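You operate a simulated robot arm through the tools that you are given. There is no shell and no other tool.

Carry out the task below with a simulated robot arm. There is one attempt and no reset: what you move stays moved.

JOB
Lift module 3 off the 40 % bay, seat the one with the largest lead there, run two cycles.
Fine: module 3 goes on the free mat. Set down upright: numbered module, what you pick out.

The check looks at the end state, three seconds after you hand in, the way a careful person would. Anything else that was tipped, shoved, dropped, spilled or broken makes it a failure.

ROBOT AND FRAMES
A 6-joint arm with a two-finger parallel gripper on a trunk, on a base that drives. Base frame: it is fixed to the floor where the robot stands at the start and does not move with it; the origin is under the middle of the robot, x ahead of it, y to its left, z up; the surface under the hand at the start is at about z = 860. Units: mm, rad, N and s.
Its first joint turns from -2.897 to 2.897 rad. Places, roughly: start button [500, -400, 800]. Payload 3.43 kg.
The tool frame sits at the grasp point between the pads (the TCP): z along the fingers, y along the line on which they close. The tips reach 34 mm beyond it. The gripper opens to 128 mm. The fingers are 24 mm wide and 12 mm thick; the gripper's body (48 by 130 mm) begins 96 mm behind the TCP.
Orientation is told as [roll, pitch, yaw] about the base's x, y, z axes, in that order, counted from this pose: with the fingers straight down and closing along the base's y, the tool's x points along the base's -x, its y along +y and its z along -z.

CONTROLS
- The arm moves only by the tool jog_arm. Its argument "targets" is a list of rows, each a list of 3 entries, a list of its own where there are three numbers: the shift along the base's x, y, z in mm, then the turn, a rotation vector about the base's x, y, z in rad, then the closure, from 0 (fully open) to 1 (shut). In form: [[[tx, ty, tz], [ax, ay, az], gripper], ...]. A call has 1 to 20 rows; each row is the pose to reach, as a shift and turn from the pose commanded when the call began. Rows are played at 5 a second. More than 50 mm and 0.15 rad between two rows, or a gripper value outside its range, and nothing of the call is played. A pose out of reach is approached as far as the arm can. The call stops where the force on the tool passes 60 N (or 10 N more than at its start, if that is more) or the arm is blocked; 0.2 s more then pass. Each finger travels about 153 mm/s and halts on what it meets, pressing with about 29 N; the grip force reading is that of the motor and also rises with nothing between the fingers. The clock runs only during rows and for 0.2 s after the last one: add rows that repeat a pose to give the fingers time. It gives the time, the measured TCP pose, the force on the tool (base axes), the opening and the grip force at its end, in the units of the frame above (readings bear some noise), with the torque about the TCP (base axes, N m) and any sound that the robot's microphone picked up.
- Cameras (640 x 400 px; columns grow to the right, rows downward): "scene" is now at [171, 190.2, 1247.8]; the picture's right is [-0.37, -0.93, 0.00], its down [-0.26, 0.10, -0.96] and it looks along [0.89, -0.35, -0.28] (base axes); focal length 288 px, centre (320, 200). "wrist" rides on the gripper at [76, -11, -160] in the tool frame; the picture's right is [0.15, 0.99, 0.00], its down [-0.88, 0.13, -0.46] and it looks along [-0.45, 0.07, 0.89] (tool axes); focal length 234 px, centre (320, 200). There is no depth. A picture from a camera that has moved, and an enlarged one, comes with that camera's place and axes in the base frame and with its lens. The place of the scene camera against the robot may be out by one fixed shift of up to 25 mm in any direction.
- camera(camera): a new picture of that camera. It takes no simulated time.
- steer(legs): drives the robot by 1 to 6 legs, each [ahead, left, turn to the left] in mm, mm and rad, along the robot's own axes; the way and the turn of a leg run together, so that a leg with both is an arc; at most 1500 mm and 3.142 rad a leg. The arm and the cameras ride along, it lands a little off, and it stops where it bumps. It gives what a move gives.
- pan_tilt(pan, tilt): turns the head with the scene camera to pan (to the left, within 2.496 rad either way) and tilt (down, from -0.506 to 1.204), counted from straight ahead of the robot. It gives what a move gives.
- enlarge(camera, box): a new picture of the part [left, top, right, bottom] of that camera's present view, enlarged. It takes no simulated time.
- sign_off(): hands the job in; it is judged then, once.

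Nothing tells you exact positions but the pictures and the camera data. Unless the task says otherwise, let go and move clear before handing in.

The tools are called by a JSON object that holds its "method" and its "body". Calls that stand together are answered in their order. jog_arm: Moves the arm, as the interface text tells. Its arguments: {"type":"object","properties":{"targets":{"type":"array"}},"required":["targets"]} The other tools are called the same way: steer (legs) drives the base; pan_tilt (pan, tilt) turns the head that bears the scene camera; camera (camera) takes a picture; enlarge (camera, box) takes an enlarged picture of a part of a camera's view; sign_off () hands the job in.

At the start:

```text
time: 0.0
tool_pos: [717.3, -9.5, 1137.0]
tool_rot: [0.001, 0.0, 0.001]
wrist_force: [0.6, -0.9, 0.0]
torque: [0.03, 0.0, -0.01]
finger_gap: 127.9
finger_force: 0.0
robot x, y, heading: [-0.0, 2.2, 0.002]
head pan, tilt: [-0.375, 0.283]
```

scene: 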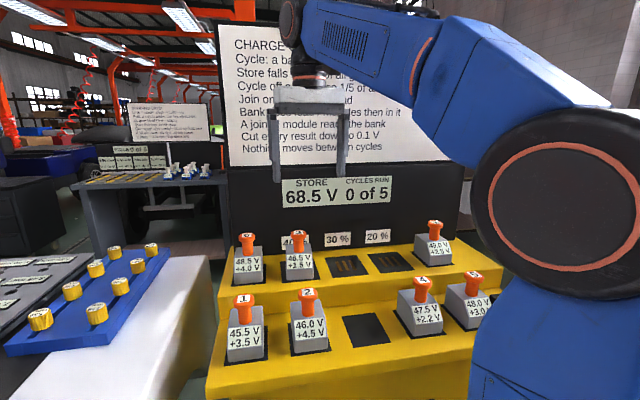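
wrist: 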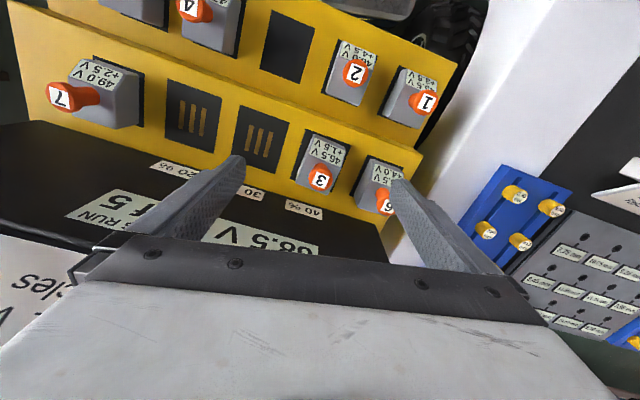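

I see a yellow two-tier bench with numbered grey modules, a charge board behind it with rules, and a store display of 68.5 V with 0 of 5 cycles. First I will read the board and labels closely.

{"method": "enlarge", "body": {"camera": "scene", "box": [200, 200, 500, 400]}}

{"method": "enlarge", "body": {"camera": "scene", "box": [220, 20, 480, 210]}}

{"method": "enlarge", "body": {"camera": "wrist", "box": [0, 0, 480, 260]}}

{"method": "pan_tilt", "body": {"pan": -0.1, "tilt": 0.283}}

```text
2.00 times, centred on (350, 300) of scene
camera zoom: at [171.0, 190.2, 1247.8], right [-0.37, -0.93, 0.0], down [-0.26, 0.1, -0.96], along [0.89, -0.35, -0.28], focal length 576 px, centre (260, 0)
```

zoom: 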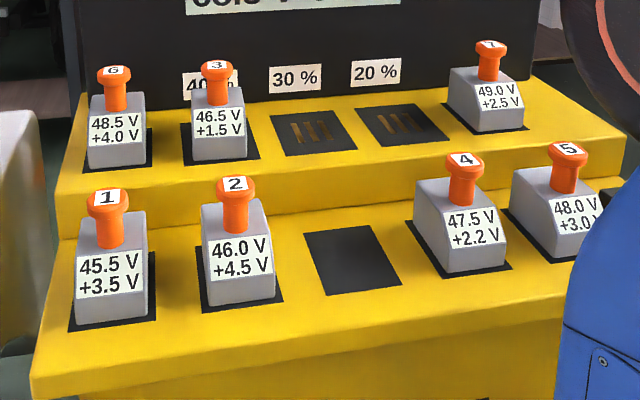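

```text
2.11 times, centred on (350, 115) of scene
camera zoom: at [171.0, 190.2, 1247.8], right [-0.37, -0.93, 0.0], down [-0.26, 0.1, -0.96], along [0.89, -0.35, -0.28], focal length 606 px, centre (257, 379)
```

zoom: 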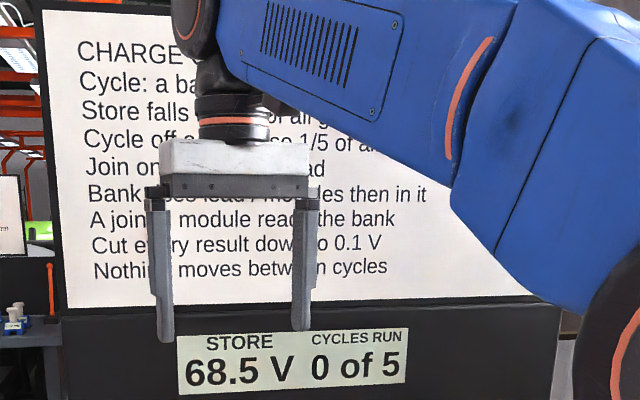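

```text
1.33 times, centred on (240, 130) of wrist
camera zoom: at [641.3, -21.6, 1296.7], right [-0.15, 0.99, 0.0], down [0.88, 0.13, 0.46], along [0.45, 0.07, -0.89], focal length 312 px, centre (427, 293)
```

zoom: 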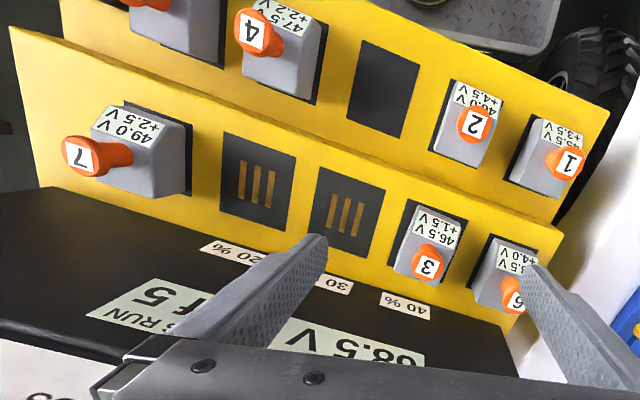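

```text
time: 0.8
tool_pos: [718.5, -9.5, 1135.4]
tool_rot: [0.001, 0.001, 0.0]
wrist_force: [0.0, 1.0, 0.1]
torque: [-0.03, 0.02, -0.01]
finger_gap: 127.9
finger_force: 0.0
robot x, y, heading: [-2.3, 1.4, -0.0]
head pan, tilt: [-0.099, 0.283]
```

Module 2 shows the largest lead (+4.5 V) so far, but part of the rule board is hidden by the arm. I will look around before moving anything.

{"method": "camera", "body": {"camera": "scene"}}

{"method": "pan_tilt", "body": {"pan": 0.6, "tilt": 0.4}}

{"method": "camera", "body": {"camera": "scene"}}

{"method": "pan_tilt", "body": {"pan": -0.8, "tilt": 0.5}}

{"method": "camera", "body": {"camera": "scene"}}

```text
taken
camera scene: at [177.0, 215.1, 1247.8], right [-0.1, -0.99, 0.0], down [-0.28, 0.03, -0.96], along [0.96, -0.1, -0.28], focal length 288 px, centre (320, 200)
```

scene: 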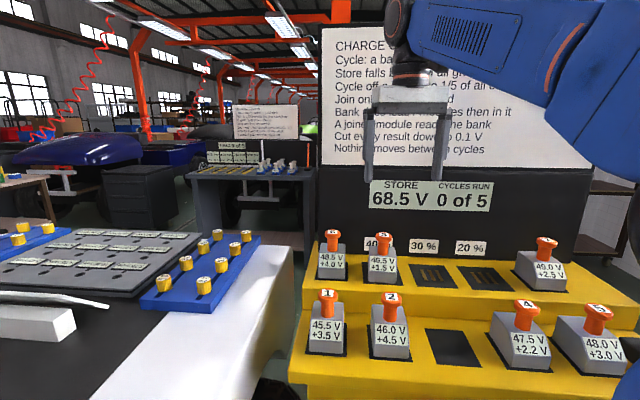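

```text
time: 1.9
tool_pos: [718.8, -9.7, 1137.4]
tool_rot: [0.0, 0.001, -0.001]
wrist_force: [-0.2, 0.9, -0.8]
torque: [-0.02, 0.01, -0.02]
finger_gap: 128.2
finger_force: 0.1
robot x, y, heading: [3.6, 0.7, -0.002]
head pan, tilt: [0.6, 0.4]
```

```text
taken
camera scene: at [160.6, 276.7, 1236.9], right [0.56, -0.83, 0.0], down [-0.32, -0.22, -0.92], along [0.76, 0.52, -0.39], focal length 288 px, centre (320, 200)
```

scene: 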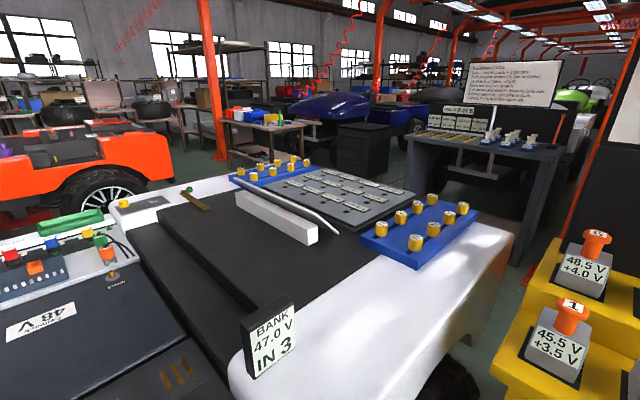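

```text
time: 3.4
tool_pos: [718.6, -10.3, 1137.8]
tool_rot: [0.0, -0.001, 0.001]
wrist_force: [0.3, 0.6, -0.3]
torque: [0.02, -0.01, 0.03]
finger_gap: 128.0
finger_force: 0.1
robot x, y, heading: [5.0, -0.5, 0.0]
head pan, tilt: [-0.799, 0.499]
```

```text
taken
camera scene: at [147.6, 159.3, 1227.7], right [-0.72, -0.7, 0.0], down [-0.33, 0.34, -0.88], along [0.61, -0.63, -0.48], focal length 288 px, centre (320, 200)
```

scene: 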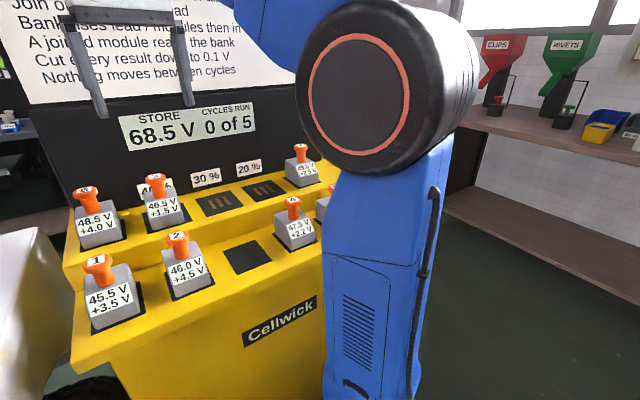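

The left side holds a bank ("BANK 47.0 V IN 3"), and "lead" seems to be defined on the partly hidden board. I will move the arm aside in free air so I can read the whole board.

{"method": "jog_arm", "body": {"targets": [[[-25, -40, 5], [0, 0, 0], 0], [[-50, -80, 10], [0, 0, 0], 0], [[-75, -120, 15], [0, 0, 0], 0], [[-100, -160, 20], [0, 0, 0], 0], [[-125, -200, 25], [0, 0, 0], 0], [[-150, -240, 30], [0, 0, 0], 0], [[-175, -280, 35], [0, 0, 0], 0], [[-200, -320, 40], [0, 0, 0], 0], [[-225, -360, 45], [0, 0, 0], 0], [[-250, -400, 50], [0, 0, 0], 0]]}}

{"method": "pan_tilt", "body": {"pan": -0.2, "tilt": 0.1}}

{"method": "camera", "body": {"camera": "scene"}}

{"method": "camera", "body": {"camera": "wrist"}}

```text
time: 5.6
tool_pos: [468.6, -408.4, 1172.5]
tool_rot: [-0.005, -0.001, 0.0]
wrist_force: [-0.4, 0.2, 0.1]
torque: [-0.02, -0.02, 0.05]
finger_gap: 127.9
finger_force: 0.0
out of reach, approached as far as the arm can: row 8, 9, 10
robot x, y, heading: [1.4, -0.7, 0.0]
head pan, tilt: [-0.799, 0.499]
```

```text
time: 6.6
tool_pos: [470.4, -410.2, 1172.4]
tool_rot: [-0.006, -0.004, -0.001]
wrist_force: [0.2, 0.0, -0.2]
torque: [0.02, 0.03, 0.01]
finger_gap: 128.2
finger_force: 0.2
robot x, y, heading: [-0.2, 2.5, 0.002]
head pan, tilt: [-0.201, 0.099]
```

```text
taken
camera scene: at [174.3, 206.0, 1264.8], right [-0.2, -0.98, 0.0], down [-0.1, 0.02, -0.99], along [0.97, -0.2, -0.1], focal length 288 px, centre (320, 200)
```

scene: 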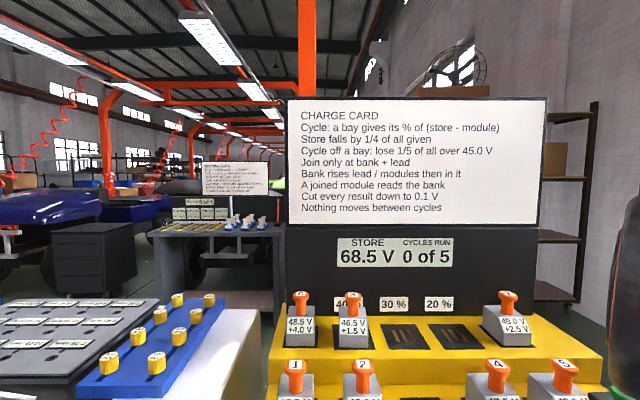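

```text
taken
camera wrist: at [392.9, -420.3, 1332.3], right [-0.15, 0.99, 0.0], down [0.88, 0.13, 0.46], along [0.45, 0.06, -0.89], focal length 234 px, centre (320, 200)
```

wrist: 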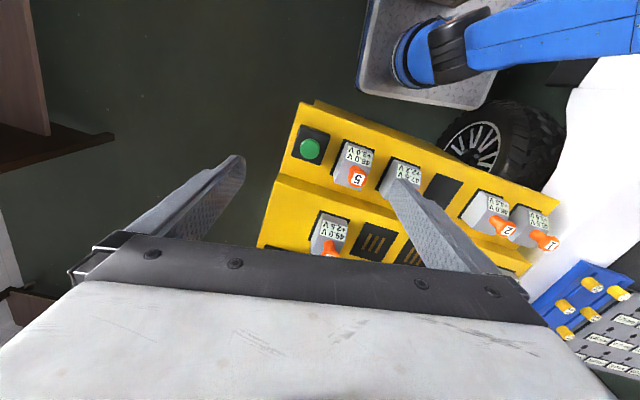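

{"method": "enlarge", "body": {"camera": "scene", "box": [280, 90, 560, 270]}}

{"method": "enlarge", "body": {"camera": "scene", "box": [140, 130, 300, 240]}}

{"method": "enlarge", "body": {"camera": "scene", "box": [0, 280, 240, 400]}}

{"method": "enlarge", "body": {"camera": "wrist", "box": [240, 90, 580, 300]}}

```text
2.22 times, centred on (420, 180) of scene
camera zoom: at [174.3, 206.0, 1264.8], right [-0.2, -0.98, 0.0], down [-0.1, 0.02, -0.99], along [0.97, -0.2, -0.1], focal length 640 px, centre (98, 244)
```

zoom: 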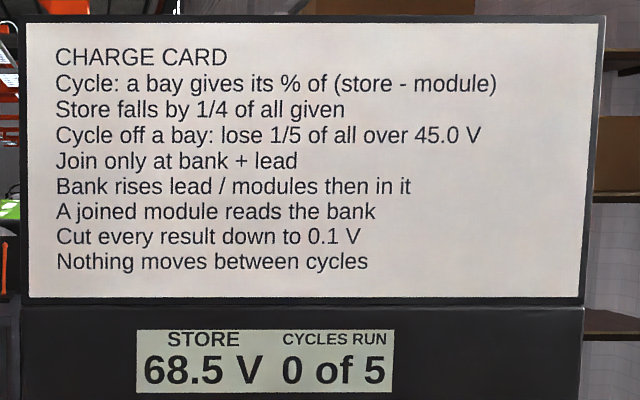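

```text
3.64 times, centred on (220, 185) of scene
camera zoom: at [174.3, 206.0, 1264.8], right [-0.2, -0.98, 0.0], down [-0.1, 0.02, -0.99], along [0.97, -0.2, -0.1], focal length 1047 px, centre (684, 254)
```

zoom: 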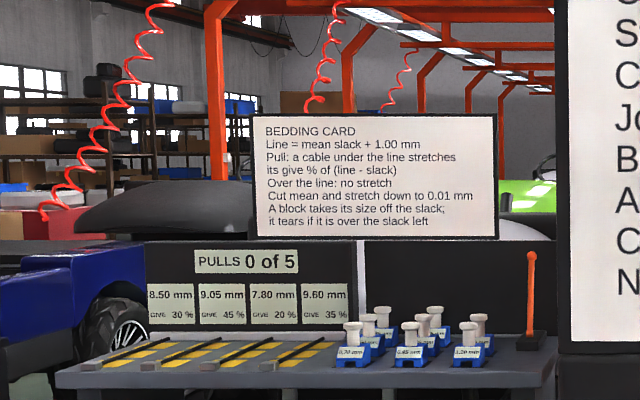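

```text
2.67 times, centred on (120, 340) of scene
camera zoom: at [174.3, 206.0, 1264.8], right [-0.2, -0.98, 0.0], down [-0.1, 0.02, -0.99], along [0.97, -0.2, -0.1], focal length 768 px, centre (853, -173)
```

zoom: 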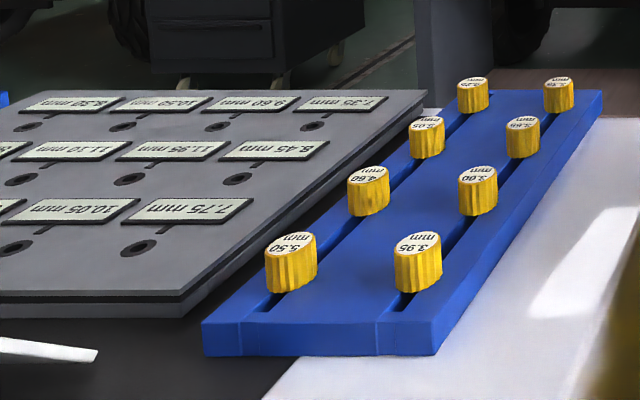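

```text
1.88 times, centred on (410, 195) of wrist
camera zoom: at [392.9, -420.3, 1332.3], right [-0.15, 0.99, 0.0], down [0.88, 0.13, 0.46], along [0.45, 0.06, -0.89], focal length 441 px, centre (151, 209)
```

zoom: 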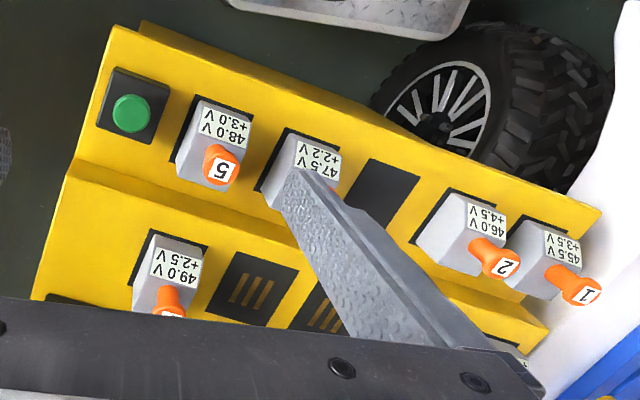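

The card defines lead as the "+" figure on each module, so module 2 (+4.5 V) has the largest lead. Module 3 sits in the 40 % bay and the plain free mat is in the middle of the front row. I'll check the left side for other modules, then bring the wrist camera over the bench to measure.

{"method": "pan_tilt", "body": {"pan": 1.1, "tilt": 0.6}}

{"method": "camera", "body": {"camera": "scene"}}

{"method": "jog_arm", "body": {"targets": [[[15, 45, 0], [0, 0, 0], 0], [[30, 90, 0], [0, 0, 0], 0], [[45, 135, 0], [0, 0, 0], 0], [[60, 180, 0], [0, 0, 0], 0], [[75, 225, 0], [0, 0, 0], 0], [[90, 270, 0], [0, 0, 0], 0], [[105, 315, -5], [0, 0, 0], 0], [[120, 350, -10], [0, 0, 0], 0], [[130, 360, -20], [0, 0, 0], 0]]}}

{"method": "camera", "body": {"camera": "wrist"}}

```text
time: 8.1
tool_pos: [469.9, -408.9, 1172.6]
tool_rot: [-0.004, -0.005, 0.0]
wrist_force: [0.4, 0.6, -0.6]
torque: [-0.02, 0.02, -0.01]
finger_gap: 128.2
finger_force: 0.0
robot x, y, heading: [-0.6, -1.4, -0.003]
head pan, tilt: [1.1, 0.6]
```

```text
taken
camera scene: at [124.3, 303.1, 1218.7], right [0.89, -0.45, 0.0], down [-0.26, -0.5, -0.83], along [0.38, 0.74, -0.56], focal length 288 px, centre (320, 200)
```

scene: 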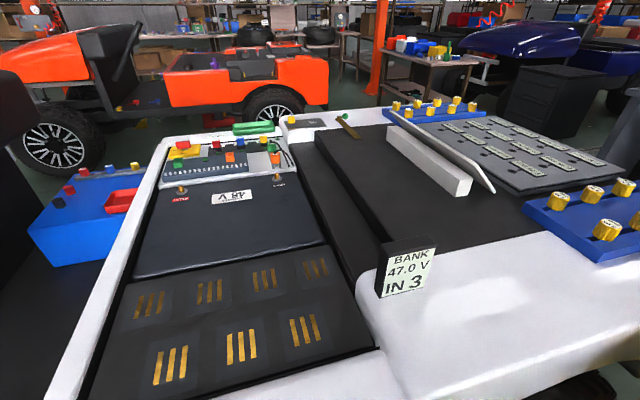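

```text
time: 10.1
tool_pos: [599.1, -48.2, 1152.0]
tool_rot: [-0.001, 0.001, -0.002]
wrist_force: [-0.4, 0.2, 0.1]
torque: [0.0, -0.04, 0.03]
finger_gap: 127.8
finger_force: 0.1
out of reach, approached as far as the arm can: row 2, 3, 4, 5, 6, 7
robot x, y, heading: [2.1, 1.7, 0.003]
head pan, tilt: [1.1, 0.6]
```

```text
taken
camera wrist: at [522.0, -60.1, 1312.8], right [-0.15, 0.99, 0.0], down [0.88, 0.13, 0.46], along [0.45, 0.07, -0.89], focal length 234 px, centre (320, 200)
```

wrist: 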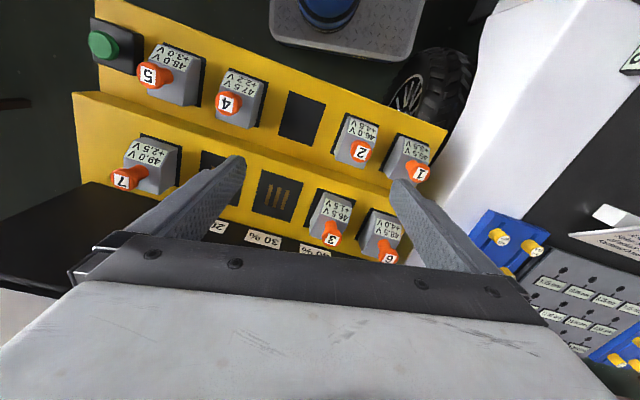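

No further modules lie on the bank side; all seven are on the bench. I'm enlarging the wrist view to measure the bays, mats and knobs.

{"method": "enlarge", "body": {"camera": "wrist", "box": [240, 70, 440, 195]}}

{"method": "enlarge", "body": {"camera": "wrist", "box": [240, 160, 440, 285]}}

{"method": "enlarge", "body": {"camera": "wrist", "box": [60, 0, 260, 125]}}

```text
3.20 times, centred on (340, 132) of wrist
camera zoom: at [522.0, -60.1, 1312.8], right [-0.15, 0.99, 0.0], down [0.88, 0.13, 0.46], along [0.45, 0.07, -0.89], focal length 749 px, centre (256, 416)
```

zoom: 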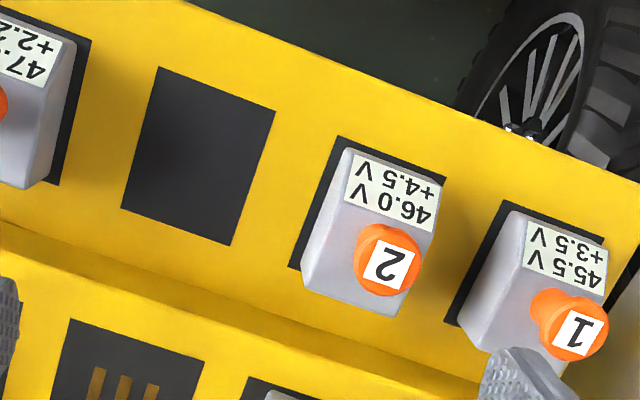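

```text
3.20 times, centred on (340, 222) of wrist
camera zoom: at [522.0, -60.1, 1312.8], right [-0.15, 0.99, 0.0], down [0.88, 0.13, 0.46], along [0.45, 0.07, -0.89], focal length 749 px, centre (256, 128)
```

zoom: 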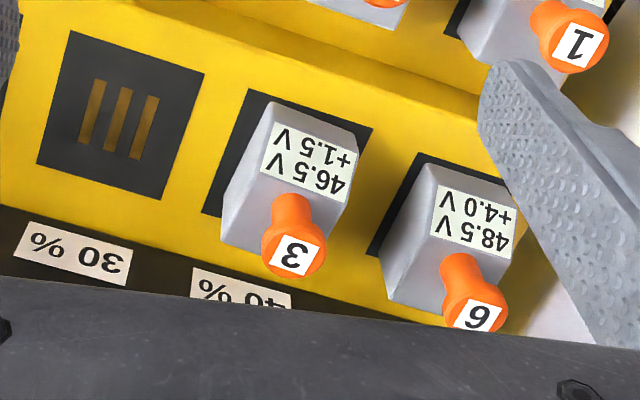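

```text
3.20 times, centred on (160, 62) of wrist
camera zoom: at [522.0, -60.1, 1312.8], right [-0.15, 0.99, 0.0], down [0.88, 0.13, 0.46], along [0.45, 0.07, -0.89], focal length 749 px, centre (832, 640)
```

zoom: 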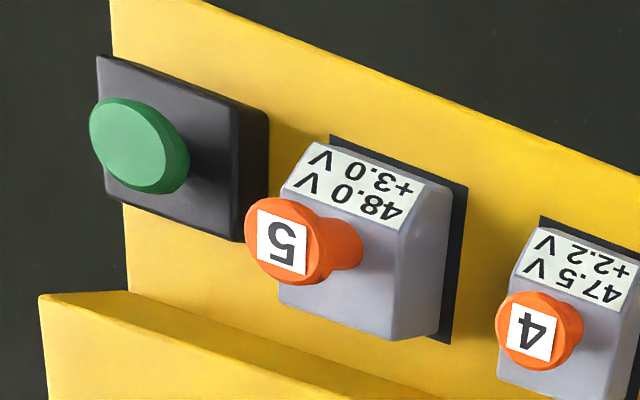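

The bench is turned about −0.19 rad, with the upper tier near z = 860. The lower tier height is still uncertain, so I'm taking a second view with the hand turned to match the bench, still high above everything.

{"method": "jog_arm", "body": {"targets": [[[30, -10, 0], [0, 0, -0.06], 0], [[60, -20, 0], [0, 0, -0.12], 0], [[90, -30, -5], [0, 0, -0.188], 0], [[120, -30, -10], [0, 0, -0.188], 0], [[120, -30, -10], [0, 0, -0.188], 0]]}}

{"method": "camera", "body": {"camera": "wrist"}}

{"method": "enlarge", "body": {"camera": "wrist", "box": [200, 0, 440, 150]}}

{"method": "enlarge", "body": {"camera": "wrist", "box": [200, 110, 440, 260]}}

```text
time: 11.2
tool_pos: [717.7, -79.7, 1142.8]
tool_rot: [-0.001, -0.001, -0.189]
wrist_force: [-0.4, -0.7, -0.4]
torque: [-0.03, -0.02, 0.0]
finger_gap: 128.1
finger_force: 0.1
robot x, y, heading: [-0.7, -2.5, 0.001]
head pan, tilt: [1.1, 0.6]
```

```text
taken
camera wrist: at [640.0, -77.8, 1302.2], right [0.04, 1.0, 0.0], down [0.89, -0.04, 0.46], along [0.46, -0.02, -0.89], focal length 234 px, centre (320, 200)
```

wrist: 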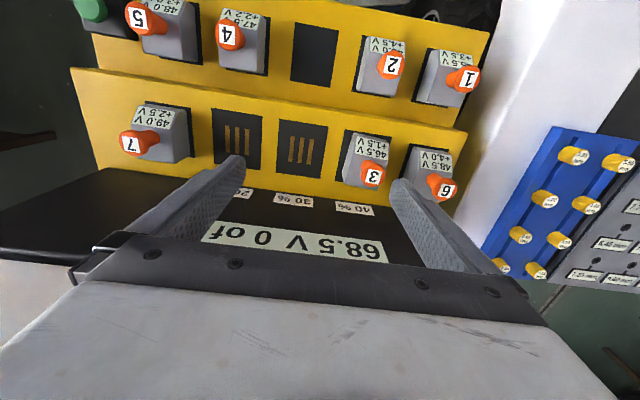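

```text
2.67 times, centred on (320, 75) of wrist
camera zoom: at [640.0, -77.8, 1302.2], right [0.04, 1.0, 0.0], down [0.89, -0.04, 0.46], along [0.46, -0.02, -0.89], focal length 624 px, centre (320, 533)
```

zoom: 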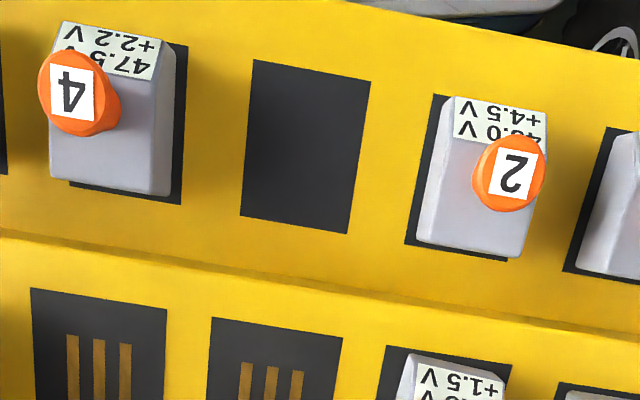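

```text
2.67 times, centred on (320, 185) of wrist
camera zoom: at [640.0, -77.8, 1302.2], right [0.04, 1.0, 0.0], down [0.89, -0.04, 0.46], along [0.46, -0.02, -0.89], focal length 624 px, centre (320, 240)
```

zoom: 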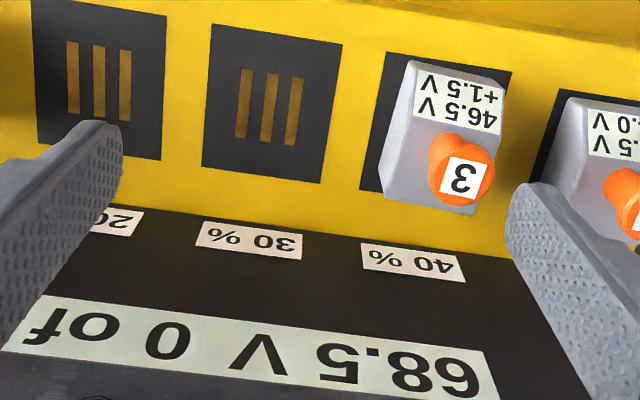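

Two views agree: upper tier z ≈ 860, lower tier z ≈ 800, 40 % bay centre ≈ (781, 0), free mat ≈ (601, −88), module 2 ≈ (625, 30). The knobs sit at the module centres and their tops are about 102 mm above the mats. Next I'll move above module 3, staying well over its knob, and check alignment and clearance to the back panel.

{"method": "jog_arm", "body": {"targets": [[[15, 25, -10], [0, 0, -0.005], 0], [[31, 50, -25], [0, 0, -0.005], 0], [[46, 65, -45], [0, 0, -0.005], 0], [[62, 80, -72], [0, 0, -0.005], 0], [[62, 80, -72], [0, 0, -0.005], 0]]}}

{"method": "pan_tilt", "body": {"pan": -0.25, "tilt": 0.35}}

{"method": "camera", "body": {"camera": "scene"}}

{"method": "camera", "body": {"camera": "wrist"}}

```text
time: 12.4
tool_pos: [780.5, 0.4, 1071.1]
tool_rot: [0.001, 0.0, -0.194]
wrist_force: [-0.4, 0.3, 0.0]
torque: [0.02, -0.05, -0.03]
finger_gap: 127.8
finger_force: 0.1
robot x, y, heading: [2.5, -0.6, -0.003]
head pan, tilt: [1.1, 0.6]
```

```text
time: 13.9
tool_pos: [780.3, -1.7, 1070.8]
tool_rot: [-0.001, 0.0, -0.193]
wrist_force: [-0.1, 0.0, 0.0]
torque: [0.02, 0.03, -0.02]
finger_gap: 127.7
finger_force: 0.1
robot x, y, heading: [-1.3, 1.4, -0.002]
head pan, tilt: [-0.25, 0.351]
```

```text
taken
camera scene: at [174.4, 201.5, 1241.4], right [-0.25, -0.97, 0.0], down [-0.33, 0.08, -0.94], along [0.91, -0.23, -0.34], focal length 288 px, centre (320, 200)
```

scene: 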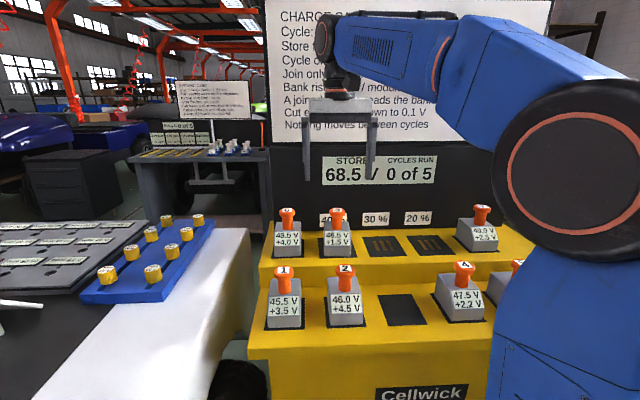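

```text
taken
camera wrist: at [702.5, 2.5, 1231.0], right [0.05, 1.0, 0.0], down [0.89, -0.04, 0.46], along [0.46, -0.02, -0.89], focal length 234 px, centre (320, 200)
```

wrist: 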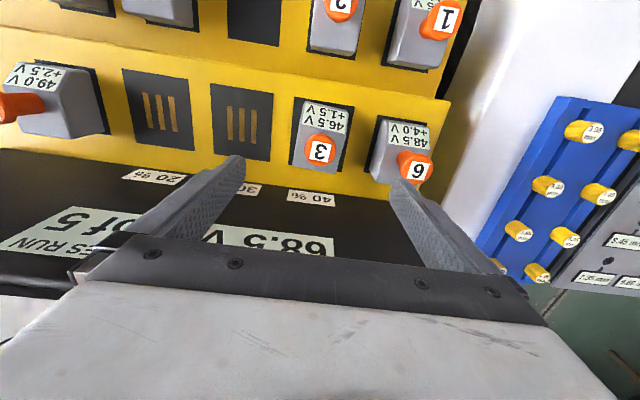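

{"method": "enlarge", "body": {"camera": "wrist", "box": [240, 80, 440, 205]}}

{"method": "enlarge", "body": {"camera": "scene", "box": [250, 180, 410, 330]}}

```text
3.20 times, centred on (340, 142) of wrist
camera zoom: at [702.5, 2.5, 1231.0], right [0.05, 1.0, 0.0], down [0.89, -0.04, 0.46], along [0.46, -0.02, -0.89], focal length 749 px, centre (256, 384)
```

zoom: 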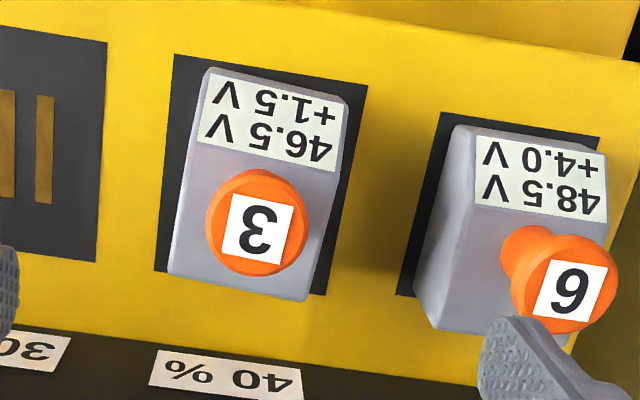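

```text
2.67 times, centred on (330, 255) of scene
camera zoom: at [174.4, 201.5, 1241.4], right [-0.25, -0.97, 0.0], down [-0.33, 0.08, -0.94], along [0.91, -0.23, -0.34], focal length 768 px, centre (293, 53)
```

zoom: 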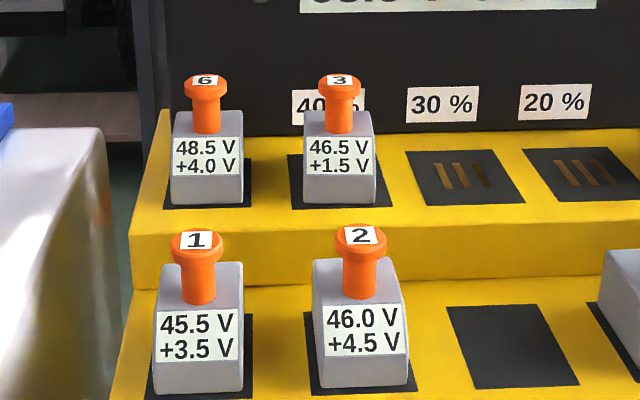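

The view from above shows module 3's knob about 3 mm toward me and 1 mm left of the grasp axis. I'll correct for that and lower with open fingers to head level (TCP ≈ 954), then check before closing.

{"method": "jog_arm", "body": {"targets": [[[-3, 1, -35], [0, 0, 0], 0], [[-3, 1, -70], [0, 0, 0], 0], [[-3, 1, -100], [0, 0, 0], 0], [[-3, 1, -112], [0, 0, 0], 0], [[-3, 1, -117], [0, 0, 0], 0], [[-3, 1, -117], [0, 0, 0], 0]]}}

{"method": "camera", "body": {"camera": "wrist"}}

{"method": "enlarge", "body": {"camera": "scene", "box": [250, 140, 410, 250]}}

```text
time: 15.3
tool_pos: [775.8, 1.6, 954.3]
tool_rot: [0.0, -0.001, -0.192]
wrist_force: [-0.1, 0.2, 0.7]
torque: [-0.01, -0.01, -0.03]
finger_gap: 128.0
finger_force: 0.1
robot x, y, heading: [0.7, 3.2, 0.0]
head pan, tilt: [-0.25, 0.351]
```

```text
taken
camera wrist: at [699.0, 4.2, 1113.5], right [0.05, 1.0, 0.0], down [0.89, -0.04, 0.46], along [0.46, -0.02, -0.89], focal length 234 px, centre (320, 200)
```

wrist: 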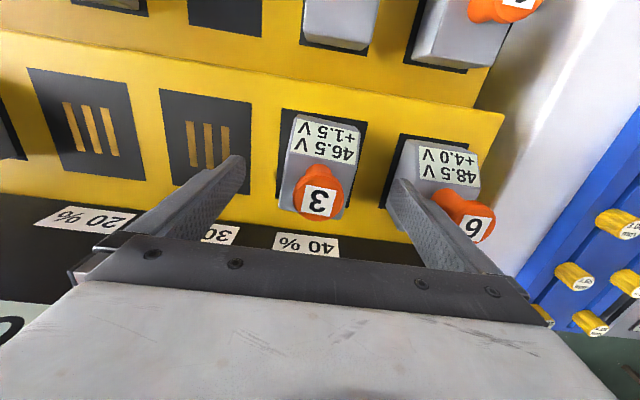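

```text
3.64 times, centred on (330, 195) of scene
camera zoom: at [174.3, 201.5, 1241.4], right [-0.25, -0.97, 0.0], down [-0.33, 0.08, -0.94], along [0.91, -0.23, -0.34], focal length 1047 px, centre (284, 218)
```

zoom: 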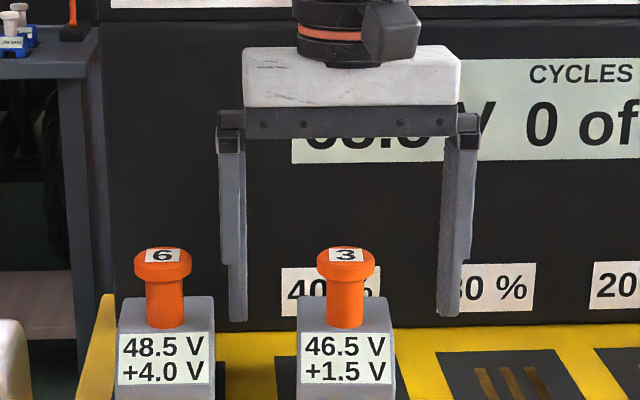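

{"method": "enlarge", "body": {"camera": "wrist", "box": [260, 140, 380, 260]}}

```text
3.33 times, centred on (320, 200) of wrist
camera zoom: at [699.0, 4.2, 1113.5], right [0.05, 1.0, 0.0], down [0.89, -0.04, 0.46], along [0.46, -0.02, -0.89], focal length 781 px, centre (320, 200)
```

zoom: 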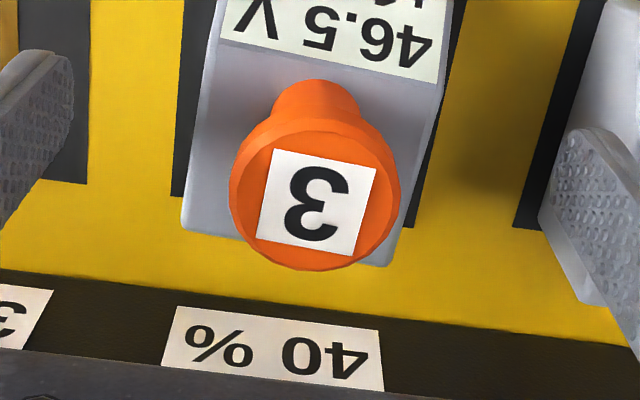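

The knob head is centred between the fingers to about 1 mm and the tips clear the body. I'm closing on it now.

{"method": "jog_arm", "body": {"targets": [[[0, 0, 0], [0, 0, 0], 0.4], [[0, 0, 0], [0, 0, 0], 0.7], [[0, 0, 0], [0, 0, 0], 1], [[0, 0, 0], [0, 0, 0], 1], [[0, 0, 0], [0, 0, 0], 1]]}}

{"method": "enlarge", "body": {"camera": "wrist", "box": [220, 100, 420, 260]}}

```text
time: 16.6
tool_pos: [776.2, 0.7, 954.5]
tool_rot: [0.0, 0.0, -0.195]
wrist_force: [-0.8, -2.7, -0.1]
torque: [-0.07, 0.01, 0.02]
finger_gap: 37.7
finger_force: 28.9
robot x, y, heading: [-0.8, -1.2, 0.002]
head pan, tilt: [-0.25, 0.351]
```

```text
2.50 times, centred on (320, 180) of wrist
camera zoom: at [699.0, 4.0, 1113.6], right [0.05, 1.0, 0.0], down [0.89, -0.04, 0.46], along [0.46, -0.02, -0.89], focal length 585 px, centre (320, 250)
```

zoom: 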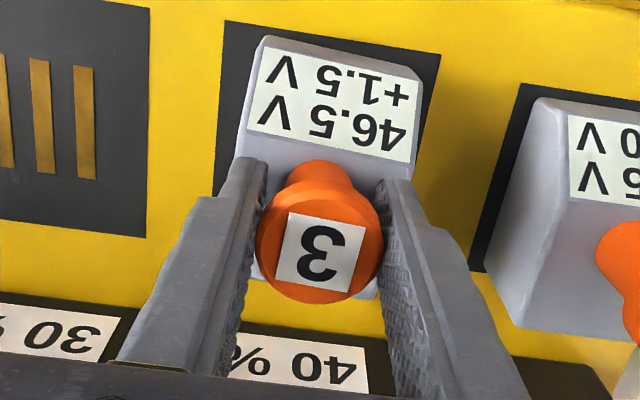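

Gripped (gap 37.7 mm, 29 N). I'll lift a little first and check the weight and grip.

{"method": "jog_arm", "body": {"targets": [[[0, 0, 3], [0, 0, 0], 1], [[0, 0, 10], [0, 0, 0], 1], [[0, 0, 25], [0, 0, 0], 1], [[0, 0, 40], [0, 0, 0], 1], [[0, 0, 40], [0, 0, 0], 1]]}}

{"method": "camera", "body": {"camera": "wrist"}}

{"method": "enlarge", "body": {"camera": "scene", "box": [250, 140, 410, 250]}}

```text
time: 17.8
tool_pos: [777.4, 1.3, 992.9]
tool_rot: [0.0, 0.0, -0.192]
wrist_force: [0.4, 0.5, 0.3]
torque: [0.01, 0.01, 0.0]
finger_gap: 37.4
finger_force: 29.3
robot x, y, heading: [2.0, -3.0, -0.002]
head pan, tilt: [-0.25, 0.351]
```

```text
taken
camera wrist: at [699.2, 4.3, 1153.5], right [0.05, 1.0, 0.0], down [0.89, -0.04, 0.46], along [0.46, -0.02, -0.89], focal length 234 px, centre (320, 200)
```

wrist: 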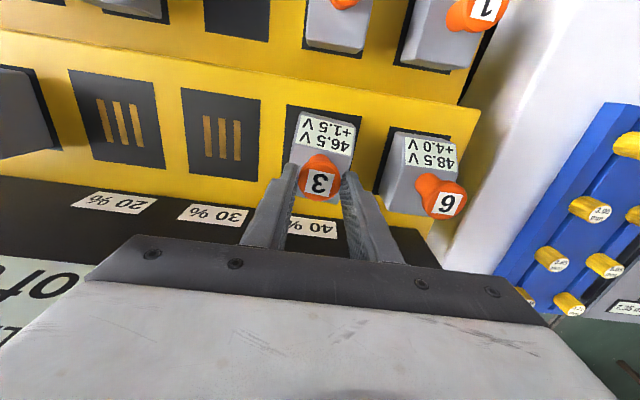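

```text
3.64 times, centred on (330, 195) of scene
camera zoom: at [174.5, 201.5, 1241.4], right [-0.25, -0.97, 0.0], down [-0.33, 0.08, -0.94], along [0.91, -0.23, -0.34], focal length 1047 px, centre (284, 218)
```

zoom: 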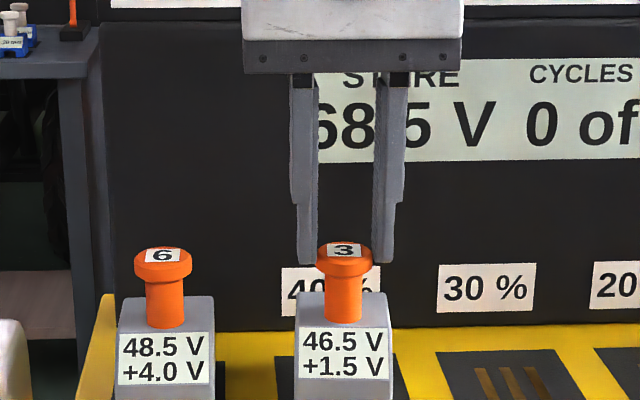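

The fingers rose but module 3 seems to have stayed down; the head slid through the pads. I'll look closely at its present state before doing anything else.

{"method": "enlarge", "body": {"camera": "scene", "box": [300, 190, 380, 270]}}

{"method": "enlarge", "body": {"camera": "wrist", "box": [250, 90, 390, 230]}}

```text
5.00 times, centred on (340, 230) of scene
camera zoom: at [174.5, 201.5, 1241.4], right [-0.25, -0.97, 0.0], down [-0.33, 0.08, -0.94], along [0.91, -0.23, -0.34], focal length 1440 px, centre (220, 50)
```

zoom: 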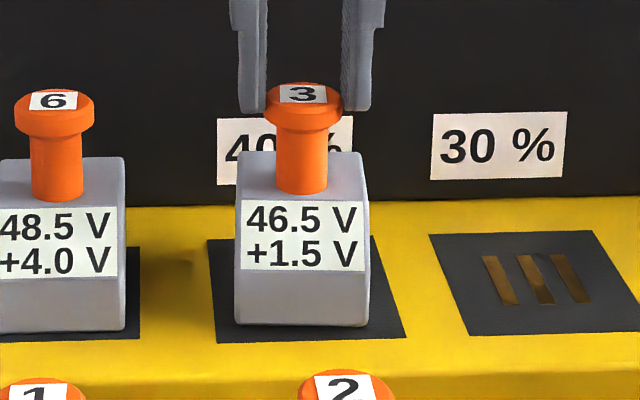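

```text
2.86 times, centred on (320, 160) of wrist
camera zoom: at [699.2, 4.3, 1153.5], right [0.05, 1.0, 0.0], down [0.89, -0.04, 0.46], along [0.46, -0.02, -0.89], focal length 669 px, centre (320, 314)
```

zoom: 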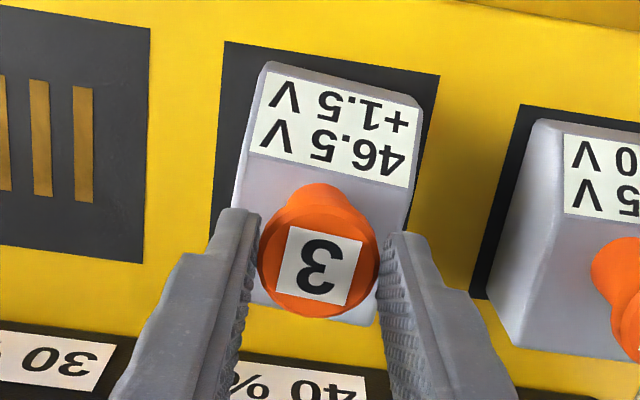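

Module 3 is still upright in its bay; only the fingers slid up. I'll open, go back down to the head, regrip, and make a tiny test lift while reading the force to learn whether it is friction or weight.

{"method": "jog_arm", "body": {"targets": [[[0, 0, 0], [0, 0, 0], 0.6], [[0, 0, 0], [0, 0, 0], 0.4], [[0, 0, -20], [0, 0, 0], 0.4], [[0, 0, -40], [0, 0, 0], 0.4], [[0, 0, -40], [0, 0, 0], 0.4]]}}

{"method": "enlarge", "body": {"camera": "wrist", "box": [260, 140, 380, 260]}}

{"method": "enlarge", "body": {"camera": "scene", "box": [300, 190, 380, 270]}}

```text
time: 18.9
tool_pos: [777.1, 1.3, 953.1]
tool_rot: [0.0, 0.0, -0.193]
wrist_force: [0.0, 0.0, 0.6]
torque: [-0.02, 0.01, 0.01]
finger_gap: 77.0
finger_force: 0.1
robot x, y, heading: [-1.1, 1.4, 0.0]
head pan, tilt: [-0.25, 0.351]
```

```text
3.33 times, centred on (320, 200) of wrist
camera zoom: at [699.6, 3.4, 1113.5], right [0.05, 1.0, 0.0], down [0.89, -0.04, 0.46], along [0.46, -0.02, -0.89], focal length 781 px, centre (320, 200)
```

zoom: 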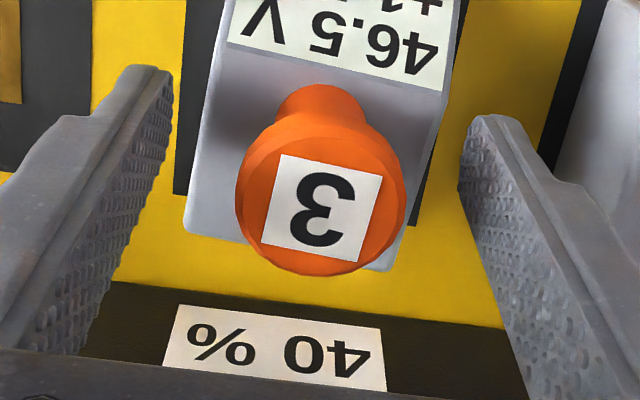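

```text
5.00 times, centred on (340, 230) of scene
camera zoom: at [174.3, 201.5, 1241.4], right [-0.25, -0.97, 0.0], down [-0.33, 0.08, -0.94], along [0.91, -0.23, -0.34], focal length 1440 px, centre (220, 50)
```

zoom: 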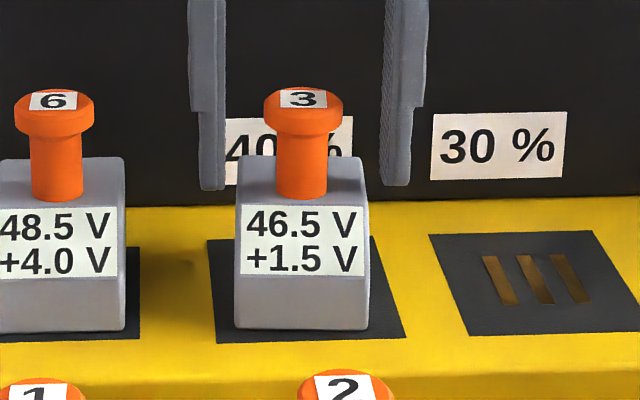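

When I opened, module 3 settled back about 2 mm, so it had been partly lifted; the grip on the head is marginal. I'll regrip and do a slow 6 mm test lift while reading the forces.

{"method": "jog_arm", "body": {"targets": [[[2, -0.5, 0], [0, 0, 0], 0.6], [[2, -0.5, 0], [0, 0, 0], 1], [[2, -0.5, 0], [0, 0, 0], 1], [[2, -0.5, 0], [0, 0, 0], 1]]}}

{"method": "jog_arm", "body": {"targets": [[[0, 0, 1], [0, 0, 0], 1], [[0, 0, 2], [0, 0, 0], 1], [[0, 0, 3], [0, 0, 0], 1]]}}

{"method": "enlarge", "body": {"camera": "scene", "box": [300, 190, 380, 270]}}

{"method": "jog_arm", "body": {"targets": [[[0, 0, 1], [0, 0, 0], 1], [[0, 0, 2], [0, 0, 0], 1], [[0, 0, 3], [0, 0, 0], 1], [[0, 0, 4], [0, 0, 0], 1], [[0, 0, 5], [0, 0, 0], 1]]}}

{"method": "enlarge", "body": {"camera": "scene", "box": [300, 190, 380, 270]}}

{"method": "enlarge", "body": {"camera": "wrist", "box": [260, 140, 380, 260]}}

```text
time: 19.9
tool_pos: [779.8, 0.1, 951.6]
tool_rot: [0.0, -0.001, -0.193]
wrist_force: [-0.9, 1.2, -0.1]
torque: [0.13, -0.02, 0.02]
finger_gap: 37.5
finger_force: 28.6
robot x, y, heading: [-0.7, -1.0, 0.002]
head pan, tilt: [-0.25, 0.351]
```

```text
time: 20.8
tool_pos: [778.2, 0.0, 956.0]
tool_rot: [0.001, -0.002, -0.193]
wrist_force: [-0.8, 0.8, -5.9]
torque: [0.0, 0.01, 0.03]
finger_gap: 37.1
finger_force: 28.6
robot x, y, heading: [-2.2, -2.8, -0.003]
head pan, tilt: [-0.25, 0.351]
```

```text
5.00 times, centred on (340, 230) of scene
camera zoom: at [174.5, 201.4, 1241.4], right [-0.25, -0.97, 0.0], down [-0.33, 0.08, -0.94], along [0.91, -0.23, -0.34], focal length 1440 px, centre (220, 50)
```

zoom: 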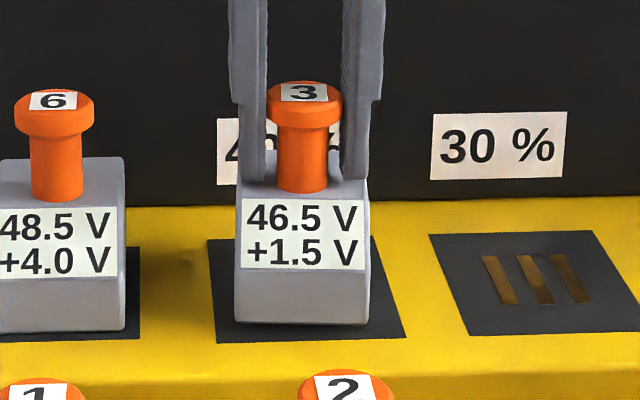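

```text
time: 21.9
tool_pos: [778.9, -0.2, 962.1]
tool_rot: [-0.001, -0.002, -0.194]
wrist_force: [0.2, 0.7, -5.0]
torque: [0.05, 0.01, 0.0]
finger_gap: 37.5
finger_force: 29.1
robot x, y, heading: [0.4, -2.2, 0.001]
head pan, tilt: [-0.25, 0.351]
```

```text
5.00 times, centred on (340, 230) of scene
camera zoom: at [174.5, 201.5, 1241.4], right [-0.25, -0.97, 0.0], down [-0.33, 0.08, -0.94], along [0.91, -0.23, -0.34], focal length 1440 px, centre (220, 50)
```

zoom: 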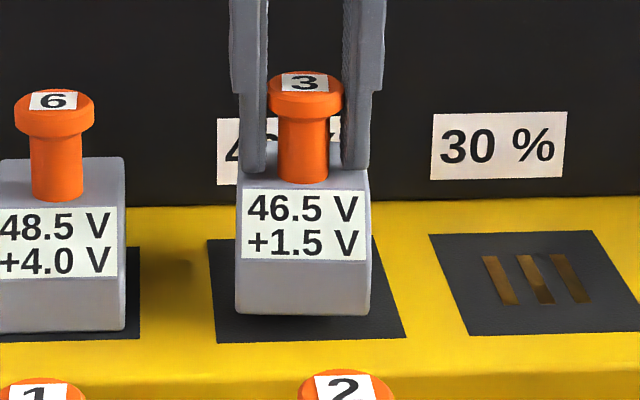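

```text
3.33 times, centred on (320, 200) of wrist
camera zoom: at [702.0, 2.9, 1121.3], right [0.05, 1.0, 0.0], down [0.89, -0.04, 0.46], along [0.46, -0.02, -0.89], focal length 781 px, centre (320, 200)
```

zoom: 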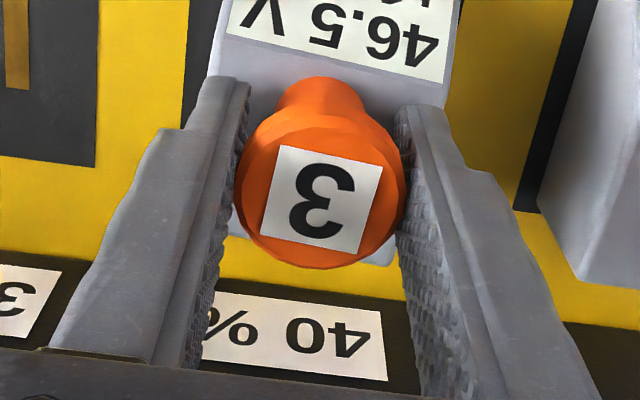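

Slow lifting works: module 3 is now clear of the bay, hanging straight, with a weight of about 5.5 N. I'll raise it a little more, gently, hold, and check for creep in the grip.

{"method": "jog_arm", "body": {"targets": [[[0, 0, 1], [0, 0, 0], 1], [[0, 0, 2.5], [0, 0, 0], 1], [[0, 0, 4.5], [0, 0, 0], 1], [[0, 0, 6.5], [0, 0, 0], 1], [[0, 0, 8.5], [0, 0, 0], 1], [[0, 0, 10.5], [0, 0, 0], 1], [[0, 0, 11.5], [0, 0, 0], 1], [[0, 0, 12], [0, 0, 0], 1], [[0, 0, 12], [0, 0, 0], 1], [[0, 0, 12], [0, 0, 0], 1], [[0, 0, 12], [0, 0, 0], 1]]}}

{"method": "enlarge", "body": {"camera": "wrist", "box": [260, 140, 380, 260]}}

{"method": "enlarge", "body": {"camera": "scene", "box": [300, 190, 380, 270]}}

```text
time: 24.4
tool_pos: [780.2, -0.9, 972.4]
tool_rot: [-0.002, -0.001, -0.192]
wrist_force: [-0.7, 0.6, -5.3]
torque: [-0.01, -0.01, -0.03]
finger_gap: 37.4
finger_force: 28.9
robot x, y, heading: [-2.7, -0.6, 0.0]
head pan, tilt: [-0.25, 0.351]
```

```text
3.33 times, centred on (320, 200) of wrist
camera zoom: at [701.9, 2.8, 1132.8], right [0.05, 1.0, 0.0], down [0.89, -0.04, 0.46], along [0.46, -0.02, -0.89], focal length 781 px, centre (320, 200)
```

zoom: 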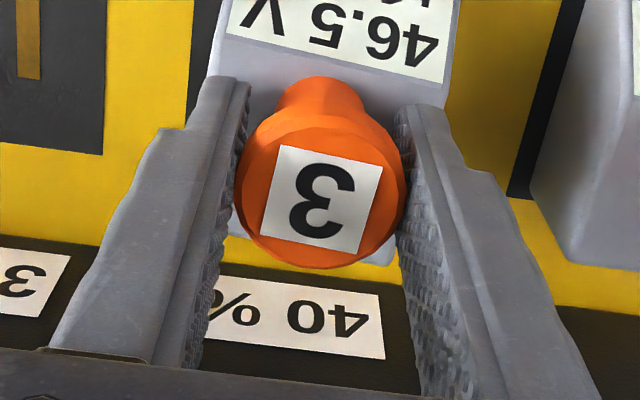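

```text
5.00 times, centred on (340, 230) of scene
camera zoom: at [174.5, 201.5, 1241.4], right [-0.25, -0.97, 0.0], down [-0.33, 0.08, -0.94], along [0.91, -0.23, -0.34], focal length 1440 px, centre (220, 50)
```

zoom: 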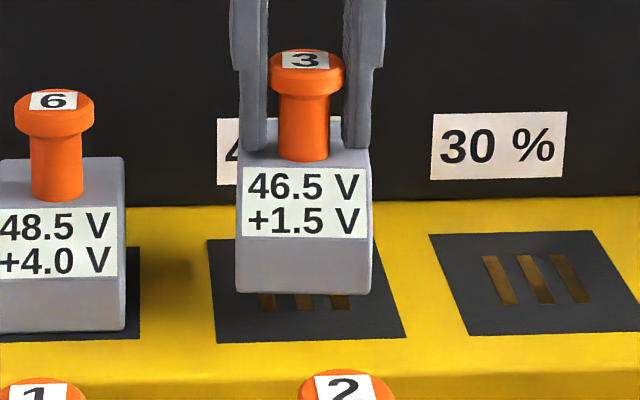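

No creep: the head sits at the same pixel between the pads and the module hangs level about 20 mm above the bay. Now I'll slide it slowly along the row until it's in line with the 30 % bay, directly behind the free mat, keeping clear of module 2.

{"method": "jog_arm", "body": {"targets": [[[-0.4, -2.0, 0], [0, 0, 0], 1], [[-1.0, -4.9, 0], [0, 0, 0], 1], [[-1.9, -9.8, 0], [0, 0, 0], 1], [[-3.3, -16.7, 0], [0, 0, 0], 1], [[-4.8, -24.5, 0], [0, 0, 0], 1], [[-6.3, -32.4, 0], [0, 0, 0], 1], [[-7.9, -40.2, 0], [0, 0, 0], 1], [[-9.4, -48.1, 0], [0, 0, 0], 1], [[-10.9, -55.9, 0], [0, 0, 0], 1], [[-12.5, -63.8, 0], [0, 0, 0], 1], [[-14.0, -71.6, 0], [0, 0, 0], 1], [[-15.6, -79.5, 0], [0, 0, 0], 1], [[-17.1, -87.3, 0], [0, 0, 0], 1], [[-18.6, -95.2, 0], [0, 0, 0], 1], [[-20.2, -103.0, 0], [0, 0, 0], 1], [[-21.5, -109.9, 0], [0, 0, 0], 1], [[-22.5, -114.8, 0], [0, 0, 0], 1], [[-23.0, -117.7, 0], [0, 0, 0], 1], [[-23.0, -117.7, 0], [0, 0, 0], 1]]}}

{"method": "camera", "body": {"camera": "scene"}}

{"method": "enlarge", "body": {"camera": "wrist", "box": [260, 140, 380, 260]}}

```text
time: 28.4
tool_pos: [758.0, -116.3, 972.2]
tool_rot: [0.0, 0.0, -0.195]
wrist_force: [-1.2, 0.0, -5.5]
torque: [-0.03, 0.02, 0.03]
finger_gap: 37.5
finger_force: 28.7
robot x, y, heading: [2.9, 1.3, -0.003]
head pan, tilt: [-0.25, 0.351]
```

```text
taken
camera scene: at [174.5, 201.4, 1241.4], right [-0.25, -0.97, 0.0], down [-0.33, 0.09, -0.94], along [0.91, -0.23, -0.34], focal length 288 px, centre (320, 200)
```

scene: 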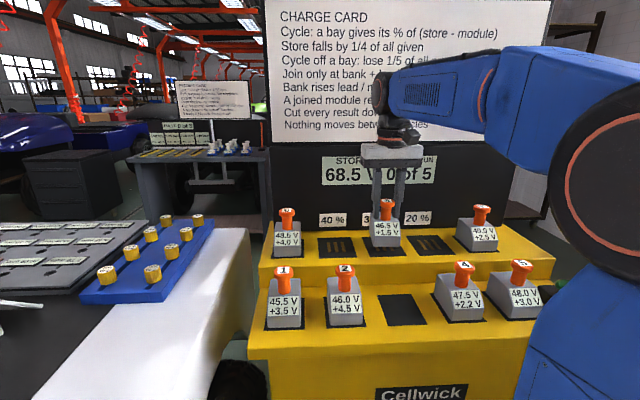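

```text
3.33 times, centred on (320, 200) of wrist
camera zoom: at [679.2, -114.6, 1133.6], right [0.05, 1.0, 0.0], down [0.89, -0.04, 0.46], along [0.46, -0.02, -0.89], focal length 781 px, centre (320, 200)
```

zoom: 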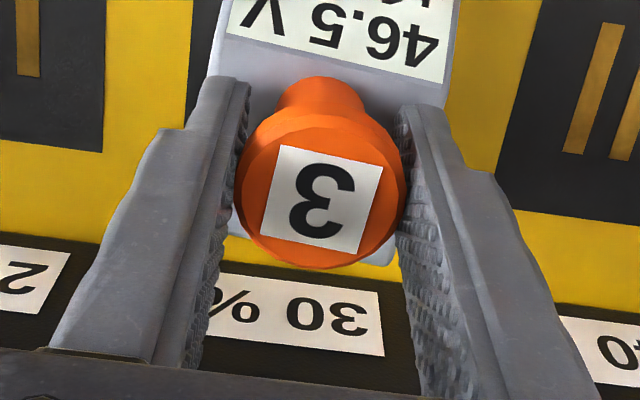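

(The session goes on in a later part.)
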